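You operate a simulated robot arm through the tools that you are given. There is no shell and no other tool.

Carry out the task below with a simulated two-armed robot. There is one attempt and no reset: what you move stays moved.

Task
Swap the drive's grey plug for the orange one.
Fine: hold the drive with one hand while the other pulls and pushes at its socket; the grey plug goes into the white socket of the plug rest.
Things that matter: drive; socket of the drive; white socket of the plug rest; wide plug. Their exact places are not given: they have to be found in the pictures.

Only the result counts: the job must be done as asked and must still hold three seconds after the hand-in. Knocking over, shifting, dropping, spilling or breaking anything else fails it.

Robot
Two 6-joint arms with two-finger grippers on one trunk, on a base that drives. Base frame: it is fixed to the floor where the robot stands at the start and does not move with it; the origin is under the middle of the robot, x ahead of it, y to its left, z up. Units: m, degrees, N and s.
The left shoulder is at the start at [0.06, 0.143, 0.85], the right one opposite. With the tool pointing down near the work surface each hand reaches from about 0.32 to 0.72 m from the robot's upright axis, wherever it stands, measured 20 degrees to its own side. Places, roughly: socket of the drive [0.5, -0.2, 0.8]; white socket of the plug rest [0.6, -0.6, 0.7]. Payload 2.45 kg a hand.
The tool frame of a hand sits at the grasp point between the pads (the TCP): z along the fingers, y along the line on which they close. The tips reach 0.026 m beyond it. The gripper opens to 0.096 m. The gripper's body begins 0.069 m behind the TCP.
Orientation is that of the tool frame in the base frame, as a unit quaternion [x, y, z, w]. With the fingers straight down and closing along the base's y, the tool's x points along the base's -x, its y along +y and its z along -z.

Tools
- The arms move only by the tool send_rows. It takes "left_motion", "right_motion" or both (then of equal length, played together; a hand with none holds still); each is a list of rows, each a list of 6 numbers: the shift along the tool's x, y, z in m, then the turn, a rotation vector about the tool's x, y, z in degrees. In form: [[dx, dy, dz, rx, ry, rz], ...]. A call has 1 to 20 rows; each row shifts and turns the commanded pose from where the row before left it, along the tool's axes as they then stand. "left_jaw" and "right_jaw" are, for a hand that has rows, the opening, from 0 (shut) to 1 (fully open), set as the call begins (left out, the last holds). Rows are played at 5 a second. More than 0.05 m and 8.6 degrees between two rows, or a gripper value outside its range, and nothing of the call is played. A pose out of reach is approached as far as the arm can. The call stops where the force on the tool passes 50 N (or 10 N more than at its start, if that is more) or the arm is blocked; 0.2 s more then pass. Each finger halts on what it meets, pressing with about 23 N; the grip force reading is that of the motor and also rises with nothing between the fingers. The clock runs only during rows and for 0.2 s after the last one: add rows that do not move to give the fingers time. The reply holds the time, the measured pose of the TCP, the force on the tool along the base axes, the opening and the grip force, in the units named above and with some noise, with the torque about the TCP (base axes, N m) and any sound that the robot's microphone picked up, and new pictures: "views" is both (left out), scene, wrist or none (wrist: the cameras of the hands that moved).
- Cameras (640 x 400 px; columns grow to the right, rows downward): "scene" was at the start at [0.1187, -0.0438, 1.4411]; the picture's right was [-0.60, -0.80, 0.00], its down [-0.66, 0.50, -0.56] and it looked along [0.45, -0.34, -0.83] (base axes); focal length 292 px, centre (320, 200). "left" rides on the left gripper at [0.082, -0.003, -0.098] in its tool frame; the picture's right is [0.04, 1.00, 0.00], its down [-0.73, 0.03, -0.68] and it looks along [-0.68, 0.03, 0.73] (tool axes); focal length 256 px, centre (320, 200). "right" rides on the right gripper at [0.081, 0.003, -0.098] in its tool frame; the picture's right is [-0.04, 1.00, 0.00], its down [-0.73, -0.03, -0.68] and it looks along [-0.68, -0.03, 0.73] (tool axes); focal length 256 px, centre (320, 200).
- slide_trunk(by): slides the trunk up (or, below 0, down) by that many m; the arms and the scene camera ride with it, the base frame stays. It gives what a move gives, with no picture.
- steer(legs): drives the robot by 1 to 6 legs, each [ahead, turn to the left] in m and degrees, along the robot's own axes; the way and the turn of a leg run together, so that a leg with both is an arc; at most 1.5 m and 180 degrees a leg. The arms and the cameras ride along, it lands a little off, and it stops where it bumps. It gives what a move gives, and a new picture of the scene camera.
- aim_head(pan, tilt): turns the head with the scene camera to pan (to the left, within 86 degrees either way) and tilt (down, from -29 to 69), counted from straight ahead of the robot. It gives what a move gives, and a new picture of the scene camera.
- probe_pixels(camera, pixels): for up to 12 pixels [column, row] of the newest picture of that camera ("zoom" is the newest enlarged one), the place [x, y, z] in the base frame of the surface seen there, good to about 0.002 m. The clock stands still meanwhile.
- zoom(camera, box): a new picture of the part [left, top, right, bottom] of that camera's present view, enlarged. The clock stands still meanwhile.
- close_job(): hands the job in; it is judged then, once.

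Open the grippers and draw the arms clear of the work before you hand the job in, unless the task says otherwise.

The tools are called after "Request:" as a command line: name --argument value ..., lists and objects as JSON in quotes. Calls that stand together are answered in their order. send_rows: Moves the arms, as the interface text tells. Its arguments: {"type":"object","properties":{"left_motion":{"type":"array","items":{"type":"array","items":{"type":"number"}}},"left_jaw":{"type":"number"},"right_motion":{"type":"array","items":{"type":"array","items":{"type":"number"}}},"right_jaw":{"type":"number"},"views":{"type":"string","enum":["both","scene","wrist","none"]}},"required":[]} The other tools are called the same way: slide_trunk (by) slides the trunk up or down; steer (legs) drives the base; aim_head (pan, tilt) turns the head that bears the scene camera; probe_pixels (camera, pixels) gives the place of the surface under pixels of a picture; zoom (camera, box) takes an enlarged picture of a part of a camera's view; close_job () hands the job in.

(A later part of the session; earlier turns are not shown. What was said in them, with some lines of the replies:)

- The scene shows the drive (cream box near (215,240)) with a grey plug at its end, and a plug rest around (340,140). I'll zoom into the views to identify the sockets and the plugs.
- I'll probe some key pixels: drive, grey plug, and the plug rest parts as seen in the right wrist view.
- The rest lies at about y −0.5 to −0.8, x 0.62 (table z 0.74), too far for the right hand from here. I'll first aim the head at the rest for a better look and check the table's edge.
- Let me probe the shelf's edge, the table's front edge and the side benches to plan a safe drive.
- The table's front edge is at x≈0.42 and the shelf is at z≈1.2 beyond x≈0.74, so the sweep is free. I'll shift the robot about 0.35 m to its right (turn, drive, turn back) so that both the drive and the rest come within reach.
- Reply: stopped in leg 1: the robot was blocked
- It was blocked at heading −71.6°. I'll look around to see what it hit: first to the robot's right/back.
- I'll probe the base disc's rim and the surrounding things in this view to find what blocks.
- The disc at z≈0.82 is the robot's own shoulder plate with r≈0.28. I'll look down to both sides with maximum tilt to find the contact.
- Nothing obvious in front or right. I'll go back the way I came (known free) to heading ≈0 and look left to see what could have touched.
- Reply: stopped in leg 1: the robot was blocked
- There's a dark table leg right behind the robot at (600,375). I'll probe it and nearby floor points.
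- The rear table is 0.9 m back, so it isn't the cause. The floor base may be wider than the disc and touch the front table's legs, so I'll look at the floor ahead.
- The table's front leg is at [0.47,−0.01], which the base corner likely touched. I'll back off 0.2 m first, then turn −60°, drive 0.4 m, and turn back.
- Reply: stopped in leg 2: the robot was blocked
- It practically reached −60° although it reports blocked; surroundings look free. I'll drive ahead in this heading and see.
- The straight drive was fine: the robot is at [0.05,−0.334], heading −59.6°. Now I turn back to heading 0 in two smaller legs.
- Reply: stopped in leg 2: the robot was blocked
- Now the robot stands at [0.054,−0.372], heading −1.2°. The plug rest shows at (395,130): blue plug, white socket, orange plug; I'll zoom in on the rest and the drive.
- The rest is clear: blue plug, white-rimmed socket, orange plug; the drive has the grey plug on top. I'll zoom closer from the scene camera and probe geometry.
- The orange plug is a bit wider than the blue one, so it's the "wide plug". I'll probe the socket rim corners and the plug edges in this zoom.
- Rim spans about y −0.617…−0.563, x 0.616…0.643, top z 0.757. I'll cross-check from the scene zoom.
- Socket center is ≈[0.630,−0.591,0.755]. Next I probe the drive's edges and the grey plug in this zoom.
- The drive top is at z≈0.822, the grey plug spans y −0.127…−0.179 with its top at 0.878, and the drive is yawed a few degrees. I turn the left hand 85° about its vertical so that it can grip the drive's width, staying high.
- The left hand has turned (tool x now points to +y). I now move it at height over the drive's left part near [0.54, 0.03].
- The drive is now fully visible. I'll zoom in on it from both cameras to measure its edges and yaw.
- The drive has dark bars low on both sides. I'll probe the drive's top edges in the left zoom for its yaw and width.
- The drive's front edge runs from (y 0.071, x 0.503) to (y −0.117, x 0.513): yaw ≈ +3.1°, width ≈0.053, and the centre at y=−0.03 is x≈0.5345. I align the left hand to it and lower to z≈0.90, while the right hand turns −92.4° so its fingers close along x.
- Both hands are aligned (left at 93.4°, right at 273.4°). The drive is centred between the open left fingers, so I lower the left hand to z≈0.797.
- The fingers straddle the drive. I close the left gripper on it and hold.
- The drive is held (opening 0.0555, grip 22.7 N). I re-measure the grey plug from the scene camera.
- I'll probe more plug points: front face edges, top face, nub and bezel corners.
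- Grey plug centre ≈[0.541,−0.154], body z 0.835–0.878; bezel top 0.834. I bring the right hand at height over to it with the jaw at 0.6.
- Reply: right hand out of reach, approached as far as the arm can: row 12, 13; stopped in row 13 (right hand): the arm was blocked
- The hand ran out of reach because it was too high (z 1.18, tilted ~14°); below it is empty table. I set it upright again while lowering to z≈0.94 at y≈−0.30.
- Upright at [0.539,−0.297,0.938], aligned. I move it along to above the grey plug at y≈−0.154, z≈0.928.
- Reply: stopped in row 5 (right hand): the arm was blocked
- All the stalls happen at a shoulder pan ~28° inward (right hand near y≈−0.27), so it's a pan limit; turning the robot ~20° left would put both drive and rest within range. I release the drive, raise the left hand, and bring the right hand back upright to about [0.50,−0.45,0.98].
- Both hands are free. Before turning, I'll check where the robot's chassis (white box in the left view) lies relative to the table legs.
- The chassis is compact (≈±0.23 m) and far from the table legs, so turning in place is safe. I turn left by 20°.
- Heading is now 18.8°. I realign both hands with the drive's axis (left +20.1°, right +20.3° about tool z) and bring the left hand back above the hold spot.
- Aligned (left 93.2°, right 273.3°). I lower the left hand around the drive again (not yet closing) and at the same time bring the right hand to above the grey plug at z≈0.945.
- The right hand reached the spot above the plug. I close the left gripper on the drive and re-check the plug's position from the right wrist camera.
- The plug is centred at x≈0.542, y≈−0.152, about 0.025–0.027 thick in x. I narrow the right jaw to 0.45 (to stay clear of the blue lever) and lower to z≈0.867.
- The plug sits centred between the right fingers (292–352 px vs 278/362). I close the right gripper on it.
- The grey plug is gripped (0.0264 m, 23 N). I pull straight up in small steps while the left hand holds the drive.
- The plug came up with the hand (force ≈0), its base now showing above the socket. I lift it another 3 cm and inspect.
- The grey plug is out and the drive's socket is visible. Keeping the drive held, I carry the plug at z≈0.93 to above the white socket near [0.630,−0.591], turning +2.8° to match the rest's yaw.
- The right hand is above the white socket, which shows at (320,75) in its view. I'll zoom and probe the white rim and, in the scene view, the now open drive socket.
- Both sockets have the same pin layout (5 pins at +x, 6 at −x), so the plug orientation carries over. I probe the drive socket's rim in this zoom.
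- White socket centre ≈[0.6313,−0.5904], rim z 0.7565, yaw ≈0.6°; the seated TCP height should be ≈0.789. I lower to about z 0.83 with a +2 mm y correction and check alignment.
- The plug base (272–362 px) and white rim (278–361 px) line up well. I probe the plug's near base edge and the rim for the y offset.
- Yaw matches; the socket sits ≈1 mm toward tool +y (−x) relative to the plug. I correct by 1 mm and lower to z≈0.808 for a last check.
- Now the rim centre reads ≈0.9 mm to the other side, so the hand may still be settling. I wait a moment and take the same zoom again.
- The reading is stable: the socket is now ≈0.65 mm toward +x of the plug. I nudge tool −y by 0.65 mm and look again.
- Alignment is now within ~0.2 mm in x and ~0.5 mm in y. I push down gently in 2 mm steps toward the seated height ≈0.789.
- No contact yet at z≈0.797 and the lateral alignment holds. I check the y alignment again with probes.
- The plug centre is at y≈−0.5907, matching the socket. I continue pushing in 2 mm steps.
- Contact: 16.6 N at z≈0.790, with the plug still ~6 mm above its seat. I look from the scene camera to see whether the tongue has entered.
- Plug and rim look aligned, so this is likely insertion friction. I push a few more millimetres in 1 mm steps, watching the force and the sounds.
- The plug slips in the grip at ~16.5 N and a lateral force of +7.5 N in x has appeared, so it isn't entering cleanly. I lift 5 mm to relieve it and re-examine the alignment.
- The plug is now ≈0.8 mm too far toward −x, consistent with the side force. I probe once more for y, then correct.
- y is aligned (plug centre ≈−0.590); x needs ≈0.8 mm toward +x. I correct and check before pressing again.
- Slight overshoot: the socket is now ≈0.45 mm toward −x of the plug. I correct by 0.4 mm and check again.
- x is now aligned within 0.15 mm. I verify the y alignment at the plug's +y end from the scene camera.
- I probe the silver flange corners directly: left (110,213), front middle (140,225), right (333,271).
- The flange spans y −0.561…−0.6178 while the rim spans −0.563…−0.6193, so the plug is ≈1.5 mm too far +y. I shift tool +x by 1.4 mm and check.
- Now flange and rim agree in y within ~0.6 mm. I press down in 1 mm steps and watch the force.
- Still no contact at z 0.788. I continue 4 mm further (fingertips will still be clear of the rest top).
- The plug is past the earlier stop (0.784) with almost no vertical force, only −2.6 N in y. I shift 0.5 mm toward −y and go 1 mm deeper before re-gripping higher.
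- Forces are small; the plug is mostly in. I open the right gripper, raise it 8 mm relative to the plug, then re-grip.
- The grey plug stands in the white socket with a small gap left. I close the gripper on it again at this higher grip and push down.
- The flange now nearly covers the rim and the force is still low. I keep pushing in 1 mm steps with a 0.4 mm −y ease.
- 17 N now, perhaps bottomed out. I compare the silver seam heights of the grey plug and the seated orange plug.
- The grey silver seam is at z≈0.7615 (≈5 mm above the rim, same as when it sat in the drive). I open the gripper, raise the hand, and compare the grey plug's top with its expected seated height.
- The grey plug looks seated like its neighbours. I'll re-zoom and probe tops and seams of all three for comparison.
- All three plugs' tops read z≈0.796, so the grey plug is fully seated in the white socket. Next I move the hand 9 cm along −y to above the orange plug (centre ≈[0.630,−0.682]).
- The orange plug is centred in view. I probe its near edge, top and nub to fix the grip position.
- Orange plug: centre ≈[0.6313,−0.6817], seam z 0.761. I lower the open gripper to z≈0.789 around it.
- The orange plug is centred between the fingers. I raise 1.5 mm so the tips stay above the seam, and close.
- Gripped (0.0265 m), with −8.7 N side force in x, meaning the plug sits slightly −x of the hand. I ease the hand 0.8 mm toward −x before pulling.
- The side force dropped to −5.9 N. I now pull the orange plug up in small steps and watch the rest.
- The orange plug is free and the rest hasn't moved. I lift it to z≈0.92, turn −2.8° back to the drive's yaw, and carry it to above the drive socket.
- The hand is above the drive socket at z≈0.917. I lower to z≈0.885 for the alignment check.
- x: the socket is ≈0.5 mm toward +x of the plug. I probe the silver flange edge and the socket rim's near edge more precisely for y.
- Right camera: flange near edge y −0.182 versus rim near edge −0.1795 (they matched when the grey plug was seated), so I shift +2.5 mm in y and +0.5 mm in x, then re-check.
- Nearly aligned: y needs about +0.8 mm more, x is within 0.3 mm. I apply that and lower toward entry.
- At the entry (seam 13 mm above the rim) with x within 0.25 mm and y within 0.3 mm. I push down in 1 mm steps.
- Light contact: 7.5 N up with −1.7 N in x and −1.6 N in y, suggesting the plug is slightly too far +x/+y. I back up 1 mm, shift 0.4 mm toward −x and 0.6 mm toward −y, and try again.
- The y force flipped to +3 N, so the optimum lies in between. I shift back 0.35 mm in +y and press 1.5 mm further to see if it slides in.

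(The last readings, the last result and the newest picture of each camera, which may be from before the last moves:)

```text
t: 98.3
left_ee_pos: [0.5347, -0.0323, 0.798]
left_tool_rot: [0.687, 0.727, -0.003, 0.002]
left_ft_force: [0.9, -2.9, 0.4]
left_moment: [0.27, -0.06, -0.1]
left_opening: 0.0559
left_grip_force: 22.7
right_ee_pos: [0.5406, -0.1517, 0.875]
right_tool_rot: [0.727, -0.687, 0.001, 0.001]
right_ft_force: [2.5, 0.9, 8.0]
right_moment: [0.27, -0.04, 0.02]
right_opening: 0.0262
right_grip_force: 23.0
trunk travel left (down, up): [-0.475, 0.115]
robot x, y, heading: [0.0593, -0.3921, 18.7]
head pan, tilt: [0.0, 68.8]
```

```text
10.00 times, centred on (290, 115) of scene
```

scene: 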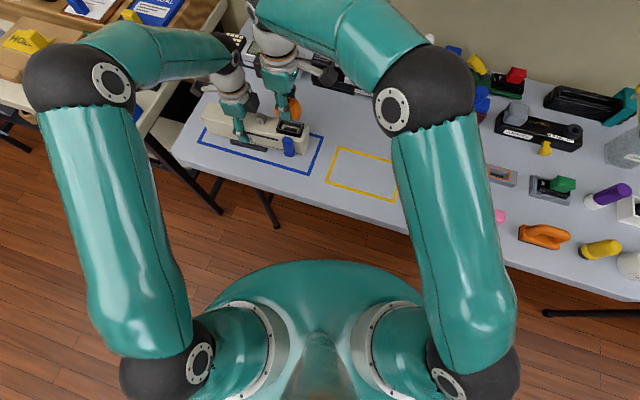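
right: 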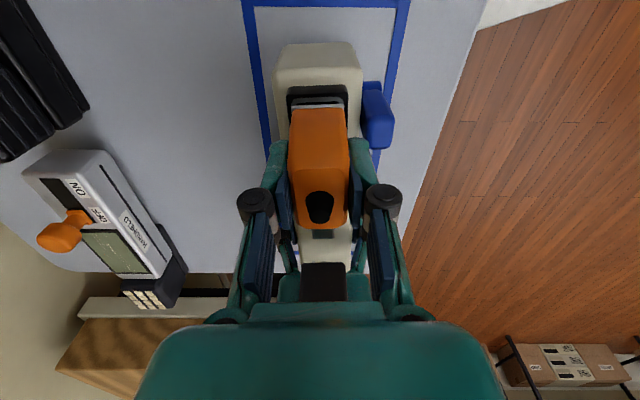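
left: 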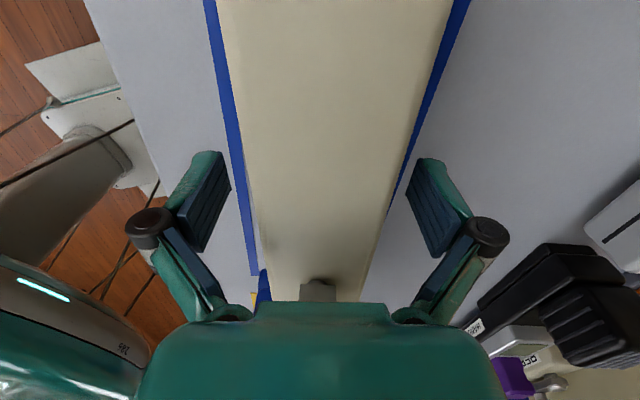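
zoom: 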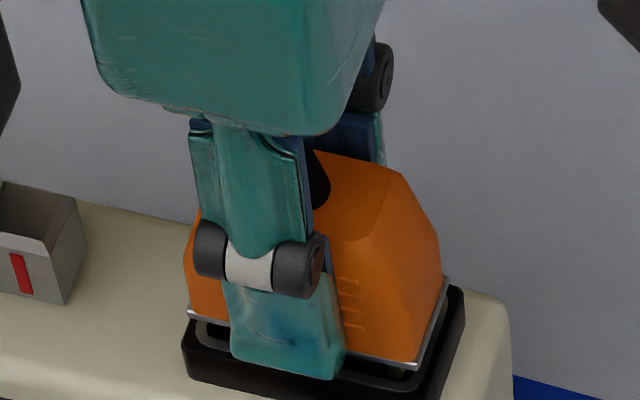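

It is progressing (z 0.875, force steady at 8 N, no slip in the grip). I continue in 1 mm steps.

Request:
send_rows --right_motion '[[0, 0, 0.001, 0, 0, 0], [0, 0, 0.001, 0, 0, 0], [0, 0, 0.001, 0, 0, 0]]' --views "none"

Request:
zoom --camera "right" --box '[280, 85, 360, 125]'

Request:
zoom --camera "scene" --box '[265, 95, 315, 135]'

```text
t: 99.1
left_ee_pos: [0.5333, -0.0326, 0.7986]
left_tool_rot: [0.686, 0.727, -0.004, 0.001]
left_ft_force: [-0.6, -2.8, 0.0]
left_moment: [0.13, 0.14, -0.06]
left_opening: 0.0558
left_grip_force: 22.8
right_ee_pos: [0.5412, -0.1514, 0.8716]
right_tool_rot: [0.727, -0.686, 0.001, 0.001]
right_ft_force: [0.7, -0.4, 7.8]
right_moment: [0.21, -0.02, -0.01]
right_opening: 0.0262
right_grip_force: 22.7
trunk travel left (down, up): [-0.475, 0.115]
robot x, y, heading: [0.0552, -0.3896, 18.7]
head pan, tilt: [0.0, 68.8]
```

```text
8.00 times, centred on (320, 105) of right
```

zoom: 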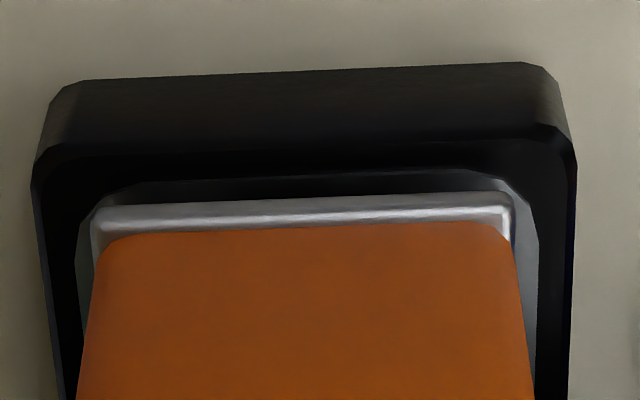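

```text
10.00 times, centred on (290, 115) of scene
```

zoom: 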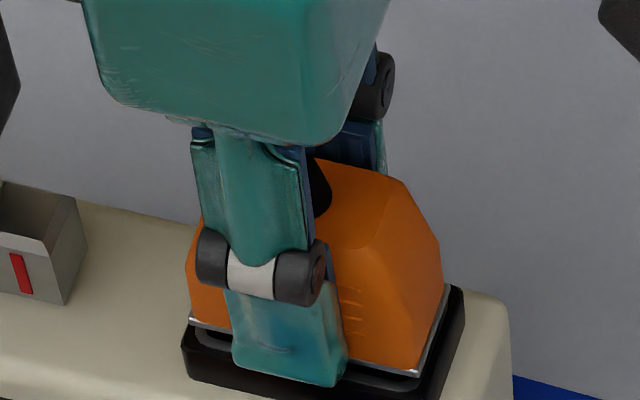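

Steady progress (z 0.8716, 7.8 N). I push the last few millimetres.

Request:
send_rows --right_motion '[[0, 0, 0.001, 0, 0, 0], [0, 0, 0.001, 0, 0, 0], [0, 0, 0.001, 0, 0, 0]]' --views "none"

Request:
zoom --camera "right" --box '[280, 85, 360, 125]'

Request:
zoom --camera "scene" --box '[265, 95, 315, 135]'

```text
t: 99.9
left_ee_pos: [0.5338, -0.0321, 0.7999]
left_tool_rot: [0.687, 0.726, -0.002, 0.001]
left_ft_force: [0.5, 0.3, -2.5]
left_moment: [0.66, 0.11, 0.11]
left_opening: 0.0558
left_grip_force: 22.7
right_ee_pos: [0.5399, -0.1513, 0.8699]
right_tool_rot: [0.727, -0.687, 0.001, 0.002]
right_ft_force: [0.2, -5.6, 14.8]
right_moment: [0.03, 0.05, 0.05]
right_opening: 0.0261
right_grip_force: 22.7
trunk travel left (down, up): [-0.475, 0.115]
robot x, y, heading: [0.0529, -0.3931, 18.5]
head pan, tilt: [0.0, 68.8]
```

```text
8.00 times, centred on (320, 105) of right
```

zoom: 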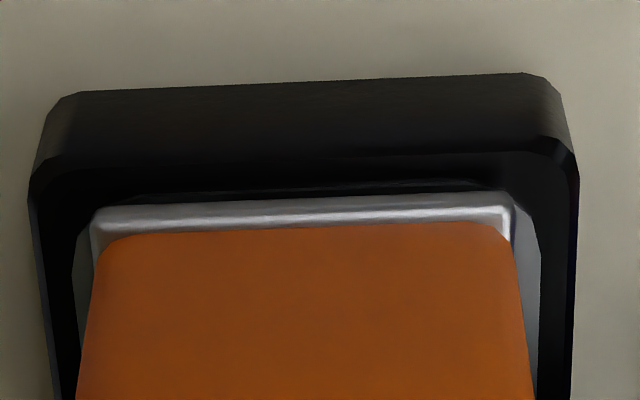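

```text
10.00 times, centred on (290, 115) of scene
```

zoom: 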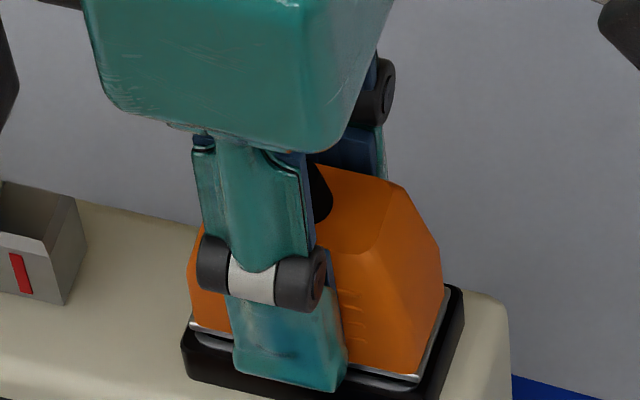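

Force rises to 14.8 N at z≈0.870, close to the expected seat. I probe the orange plug's top and seam heights (the grey one read 0.8785 on top when seated here).

Request:
probe_pixels --camera "zoom" --pixels '[[360, 200], [380, 210], [350, 230], [345, 175], [400, 375], [380, 371], [205, 330], [320, 180], [430, 300], [400, 385], [195, 322], [370, 190]]'

Request:
zoom --camera "right" --box '[280, 85, 360, 125]'

Request:
probe_pixels --camera "zoom" --pixels '[[310, 212], [220, 215], [400, 208], [310, 185], [310, 188], [530, 250], [85, 260], [300, 195], [525, 240], [310, 205]]'

```text
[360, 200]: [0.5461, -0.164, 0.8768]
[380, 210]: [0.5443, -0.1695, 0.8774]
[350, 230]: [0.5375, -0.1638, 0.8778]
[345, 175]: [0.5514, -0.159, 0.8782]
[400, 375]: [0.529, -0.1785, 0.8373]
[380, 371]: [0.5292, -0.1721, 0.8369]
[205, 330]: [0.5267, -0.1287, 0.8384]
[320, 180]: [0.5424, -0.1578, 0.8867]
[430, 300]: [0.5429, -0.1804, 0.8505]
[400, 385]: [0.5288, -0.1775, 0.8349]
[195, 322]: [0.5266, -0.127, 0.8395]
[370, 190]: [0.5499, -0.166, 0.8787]
```

```text
8.00 times, centred on (320, 105) of right
```

zoom: 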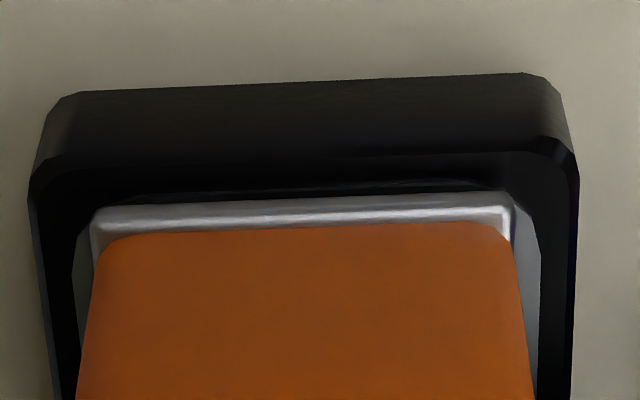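

```text
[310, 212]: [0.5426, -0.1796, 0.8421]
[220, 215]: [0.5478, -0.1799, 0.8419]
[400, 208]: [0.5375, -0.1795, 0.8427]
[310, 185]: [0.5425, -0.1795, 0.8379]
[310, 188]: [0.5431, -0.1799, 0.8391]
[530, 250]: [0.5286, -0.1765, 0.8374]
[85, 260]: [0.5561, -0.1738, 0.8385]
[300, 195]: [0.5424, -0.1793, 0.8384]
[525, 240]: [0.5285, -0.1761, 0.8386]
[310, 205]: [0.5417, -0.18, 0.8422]
```

The orange top reads 0.878, the same as the grey plug's seated height. I give one more small push of 1 mm to be sure it is at the stop.

Request:
send_rows --right_motion '[[0.0003, 0, 0.0005, 0, 0, 0], [0, 0, 0.0005, 0, 0, 0], [0, 0, 0, 0, 0, 0]]' --views "none"

Request:
zoom --camera "right" --box '[280, 85, 360, 125]'

Request:
probe_pixels --camera "zoom" --pixels '[[310, 212], [220, 215], [400, 208], [310, 205], [200, 212], [440, 205]]'

```text
t: 100.7
left_ee_pos: [0.534, -0.0325, 0.7987]
left_tool_rot: [0.687, 0.727, -0.002, 0.002]
left_ft_force: [-0.4, 1.8, -0.4]
left_moment: [0.71, 0.02, -0.08]
left_opening: 0.0558
left_grip_force: 22.9
right_ee_pos: [0.5394, -0.1519, 0.8679]
right_tool_rot: [0.727, -0.687, 0.001, 0.0]
right_ft_force: [2.7, -2.8, 15.2]
right_moment: [0.1, -0.07, 0.0]
right_opening: 0.0263
right_grip_force: 23.1
trunk travel left (down, up): [-0.475, 0.115]
robot x, y, heading: [0.0532, -0.3909, 18.7]
head pan, tilt: [0.0, 68.8]
```

```text
8.00 times, centred on (320, 105) of right
```

zoom: 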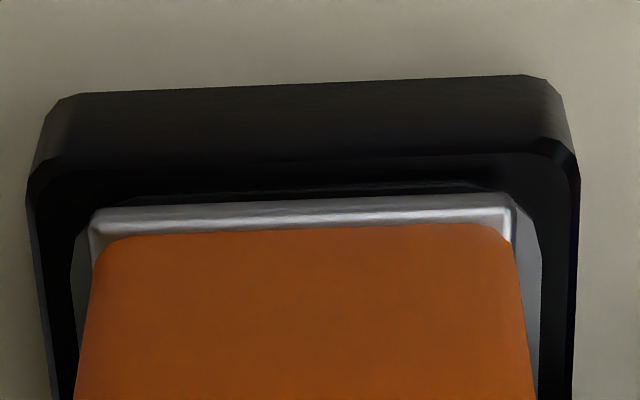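

```text
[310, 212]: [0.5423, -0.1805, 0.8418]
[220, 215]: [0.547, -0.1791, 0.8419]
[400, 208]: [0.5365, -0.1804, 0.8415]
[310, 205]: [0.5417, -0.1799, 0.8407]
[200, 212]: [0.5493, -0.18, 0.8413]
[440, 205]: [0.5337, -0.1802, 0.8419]
```

The seam stays at 0.842, so the orange plug is at its stop. I ease off, open the right gripper and raise it clear.

Request:
send_rows --right_motion '[[0, 0, -0.001, 0, 0, 0], [0, 0, 0, 0, 0, 0], [0, 0, 0, 0, 0, 0], [0, 0, 0, 0, 0, 0], [0, 0, -0.01, 0, 0, 0], [0, 0, -0.02, 0, 0, 0], [0, 0, -0.03, 0, 0, 0], [0, 0, -0.02, 0, 0, 0]]' --right_jaw 0.45 --views "both"

Request:
zoom --camera "right" --box '[260, 20, 400, 200]'

Request:
zoom --camera "scene" --box '[190, 80, 330, 170]'

```text
t: 102.5
left_ee_pos: [0.5336, -0.0325, 0.7986]
left_tool_rot: [0.686, 0.727, -0.003, 0.002]
left_ft_force: [-2.5, -2.5, 7.0]
left_moment: [-0.47, 0.04, -0.06]
left_opening: 0.0561
left_grip_force: 23.2
right_ee_pos: [0.5394, -0.1508, 0.9496]
right_tool_rot: [0.727, -0.686, 0.001, 0.0]
right_ft_force: [-0.9, -1.0, -0.1]
right_moment: [0.02, -0.02, 0.02]
right_opening: 0.0432
right_grip_force: 0.2
trunk travel left (down, up): [-0.475, 0.115]
robot x, y, heading: [0.0533, -0.3913, 18.5]
head pan, tilt: [0.0, 68.8]
```

scene: 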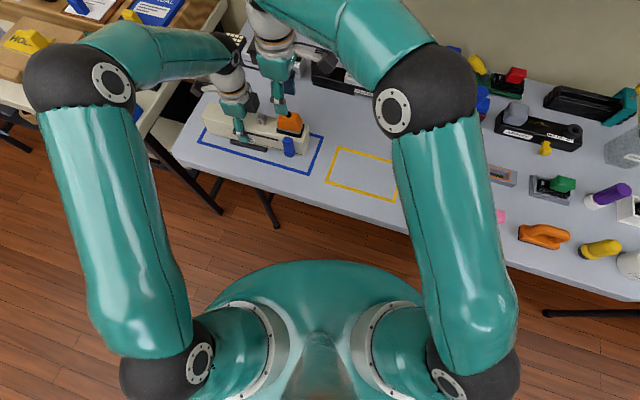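
right: 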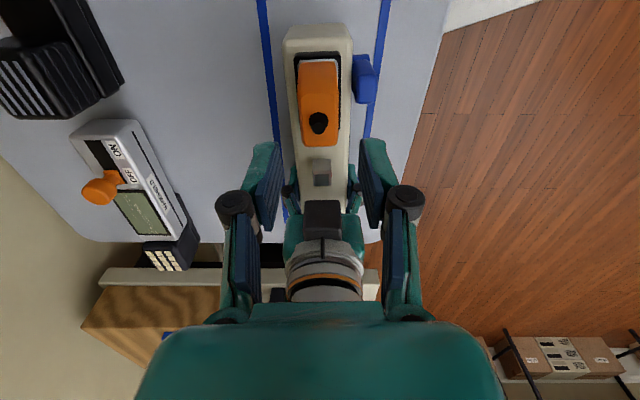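

```text
2.22 times, centred on (330, 110) of right
```

zoom: 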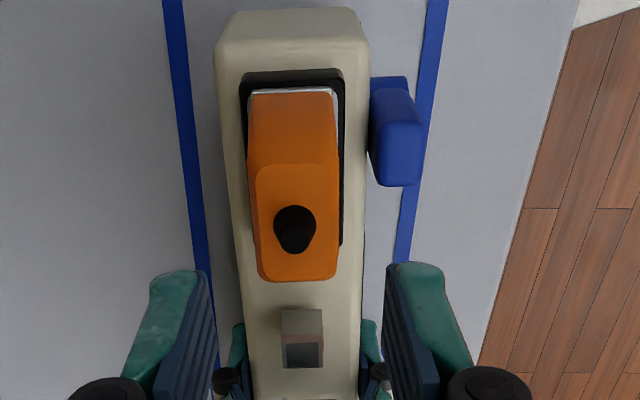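

```text
4.44 times, centred on (260, 125) of scene
```

zoom: 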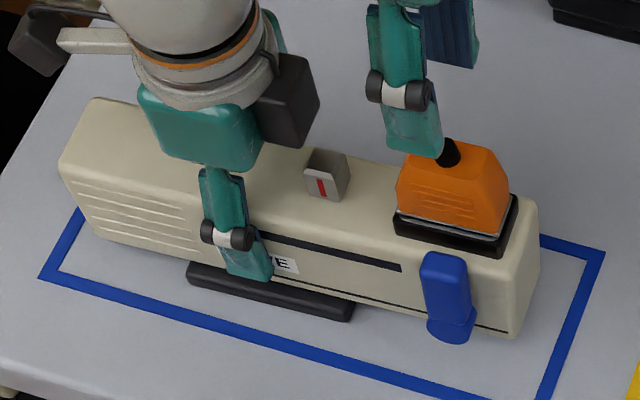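

The orange plug sits in the drive's socket. I probe its top from this wrist view to compare with the grey plug's values before (top z 0.879–0.883).

Request:
zoom --camera "right" --box '[260, 20, 400, 200]'

Request:
probe_pixels --camera "zoom" --pixels '[[262, 175], [330, 175], [265, 272], [332, 272], [295, 240], [255, 97], [332, 95], [248, 75], [340, 75], [295, 185], [295, 275], [293, 92]]'

```text
2.22 times, centred on (330, 110) of right
```

zoom: 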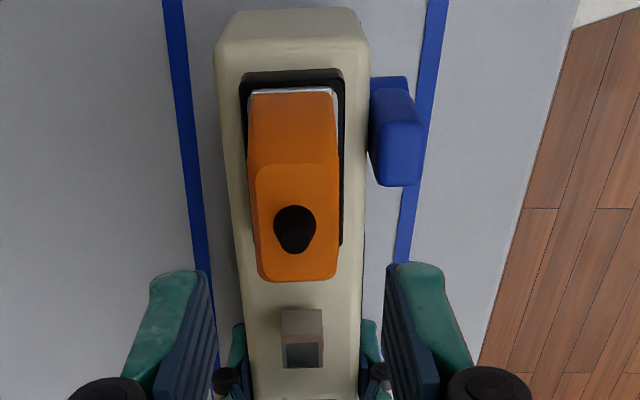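

```text
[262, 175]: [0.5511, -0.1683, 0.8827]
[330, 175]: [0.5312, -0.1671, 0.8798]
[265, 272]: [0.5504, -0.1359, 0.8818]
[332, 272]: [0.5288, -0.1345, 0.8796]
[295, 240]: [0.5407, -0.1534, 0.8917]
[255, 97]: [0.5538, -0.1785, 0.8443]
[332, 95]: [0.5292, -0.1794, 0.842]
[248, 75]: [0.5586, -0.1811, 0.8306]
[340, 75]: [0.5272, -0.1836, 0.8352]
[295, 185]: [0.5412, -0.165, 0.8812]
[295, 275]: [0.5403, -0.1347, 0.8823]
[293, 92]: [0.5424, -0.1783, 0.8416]
```

The orange top (≈0.881) matches the grey's earlier seated height. I move the right hand away along −y, and then open the left gripper and raise it.

Request:
send_rows --right_motion '[[0.04, 0, 0, 0, 0, 0], [0.04, 0, 0, 0, 0, 0], [0.04, 0, 0, 0, 0, 0], [0.04, 0, 0, 0, 0, 0], [0.04, 0.01, 0, 0, 0, 0], [0, 0.03, 0, 0, 0, 0], [0, 0.03, 0, 0, 0, 0], [0, 0.03, 0, 0, 0, 0]]' --views "scene"

Request:
send_rows --left_motion '[[0, 0, 0, 0, 0, 0], [0, 0, 0, 0, 0, 0], [0, 0, 0, 0, 0, 0], [0, 0, 0, 0, 0, 0], [0, 0, -0.02, 0, 0, 0], [0, 0, -0.03, 0, 0, 0], [0, 0, -0.035, 0, 0, 0], [0, 0, -0.035, 0, 0, 0], [0, 0, -0.03, 0, 0, 0]]' --left_jaw 1 --views "both"

```text
t: 104.3
left_ee_pos: [0.5327, -0.0315, 0.7982]
left_tool_rot: [0.687, 0.727, -0.003, 0.001]
left_ft_force: [-1.3, 0.2, 5.5]
left_moment: [-0.27, -0.25, -0.03]
left_opening: 0.0558
left_grip_force: 22.9
right_ee_pos: [0.4504, -0.3563, 0.9514]
right_tool_rot: [0.727, -0.686, 0.001, 0.001]
right_ft_force: [0.3, 0.4, -0.4]
right_moment: [-0.01, -0.02, -0.01]
right_opening: 0.0433
right_grip_force: 0.2
trunk travel left (down, up): [-0.475, 0.115]
robot x, y, heading: [0.055, -0.3928, 18.6]
head pan, tilt: [0.0, 68.8]
```

scene: 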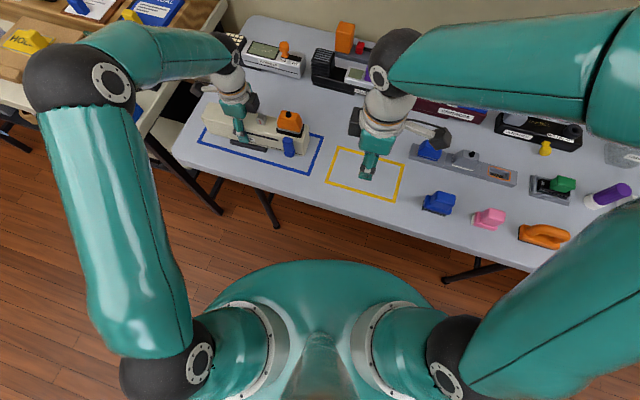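

```text
t: 106.3
left_ee_pos: [0.533, -0.0315, 0.9481]
left_tool_rot: [0.686, 0.727, -0.002, 0.001]
left_ft_force: [0.2, 0.2, -0.9]
left_moment: [-0.02, -0.02, 0.0]
left_opening: 0.0961
left_grip_force: 0.1
right_ee_pos: [0.4513, -0.3557, 0.9515]
right_tool_rot: [0.727, -0.687, 0.001, 0.002]
right_ft_force: [-0.7, -0.4, -0.5]
right_moment: [-0.01, 0.0, -0.02]
right_opening: 0.0433
right_grip_force: 0.1
trunk travel left (down, up): [-0.475, 0.115]
robot x, y, heading: [0.0527, -0.391, 18.8]
head pan, tilt: [0.0, 68.8]
```

scene: 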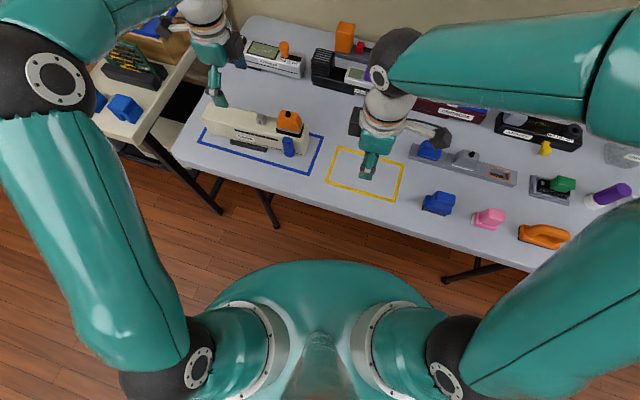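
left: 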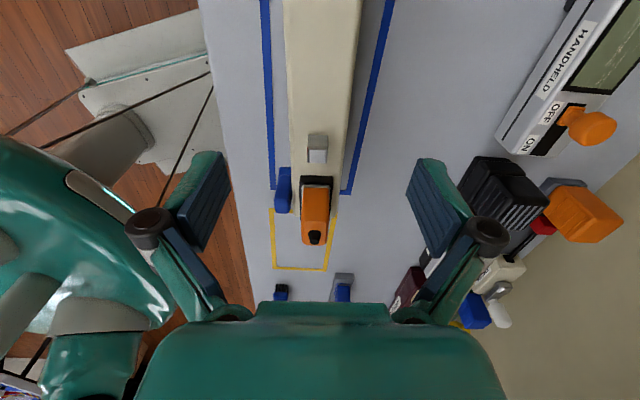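

Everything released. I open the right gripper fully and draw both hands back toward the robot and up, clear of the work.

Request:
send_rows --left_motion '[[0, -0.03, -0.01, 0, 0, 0], [0, -0.03, -0.01, 0, 0, 0], [0, -0.03, -0.01, 0, 0, 0], [0, -0.03, -0.01, 0, 0, 0], [0, 0, 0, 0, 0, 0]]' --right_motion '[[0, 0.02, -0.01, 0, 0, 0], [0, 0.02, -0.01, 0, 0, 0], [0, 0.02, -0.01, 0, 0, 0], [0, 0, -0.01, 0, 0, 0], [0, 0, 0, 0, 0, 0]]' --left_jaw 1 --right_jaw 1 --views "scene"

Request:
zoom --camera "scene" --box '[180, 80, 340, 190]'

Request:
zoom --camera "scene" --box '[400, 120, 540, 200]'

```text
t: 107.5
left_ee_pos: [0.4137, -0.0372, 0.988]
left_tool_rot: [0.687, 0.727, -0.003, 0.001]
left_ft_force: [0.3, -0.6, 0.9]
left_moment: [-0.01, 0.04, 0.03]
left_opening: 0.096
left_grip_force: 0.2
right_ee_pos: [0.3917, -0.3601, 0.9888]
right_tool_rot: [0.727, -0.687, 0.001, 0.001]
right_ft_force: [0.5, -0.6, 0.0]
right_moment: [-0.03, -0.03, -0.01]
right_opening: 0.0959
right_grip_force: 0.1
trunk travel left (down, up): [-0.475, 0.115]
robot x, y, heading: [0.061, -0.3947, 18.8]
head pan, tilt: [0.0, 68.8]
```

scene: 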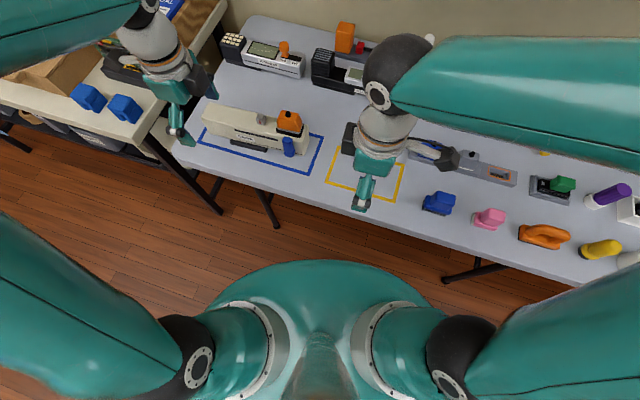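

```text
3.64 times, centred on (260, 135) of scene
```

zoom: 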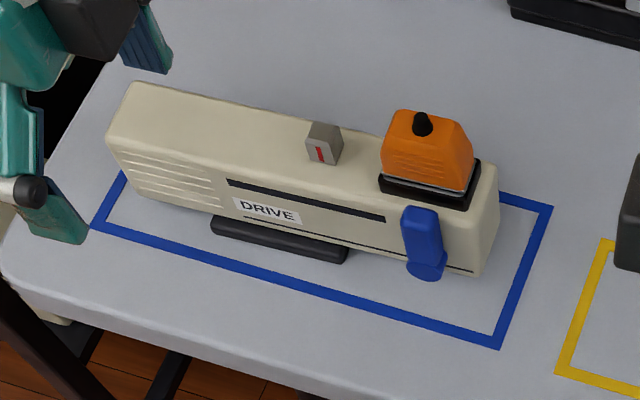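

```text
4.57 times, centred on (470, 160) of scene
```

zoom: 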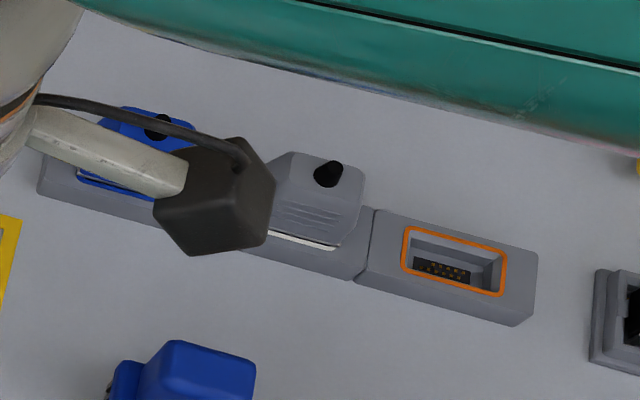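

The orange plug is seated in the drive, which stands inside its blue outline. The grey plug is in the white socket, and both hands are open and clear, so I hand the job in.

Request:
close_job

```text
The job is handed in.
```

The swap is done and handed in: the orange plug is in the drive's socket and the grey plug is in the white socket of the plug rest.

- **Orange plug:** its top reads about 0.881 m, matching where the grey plug sat in the same socket before I pulled it.
- **Grey plug:** its top reads about 0.796 m, level with the two neighbouring plugs when I checked. It slipped in the gripper on the first try because it was slightly out of line. I realigned it, gripped it again higher up and pushed it home.
- **Drive:** the left hand held it during every pull and push at its socket. It is still inside its blue outline.
- **Rest:** the blue plug and the rest did not appear to move when I pulled the orange plug out.
- **Base moves:** while shifting the robot along the table I had several turns stop as "blocked". I did not find the cause. I saw nothing moved or knocked over.

Before handing in I opened both grippers and drew the hands clear of the work. I have not seen the judging result.
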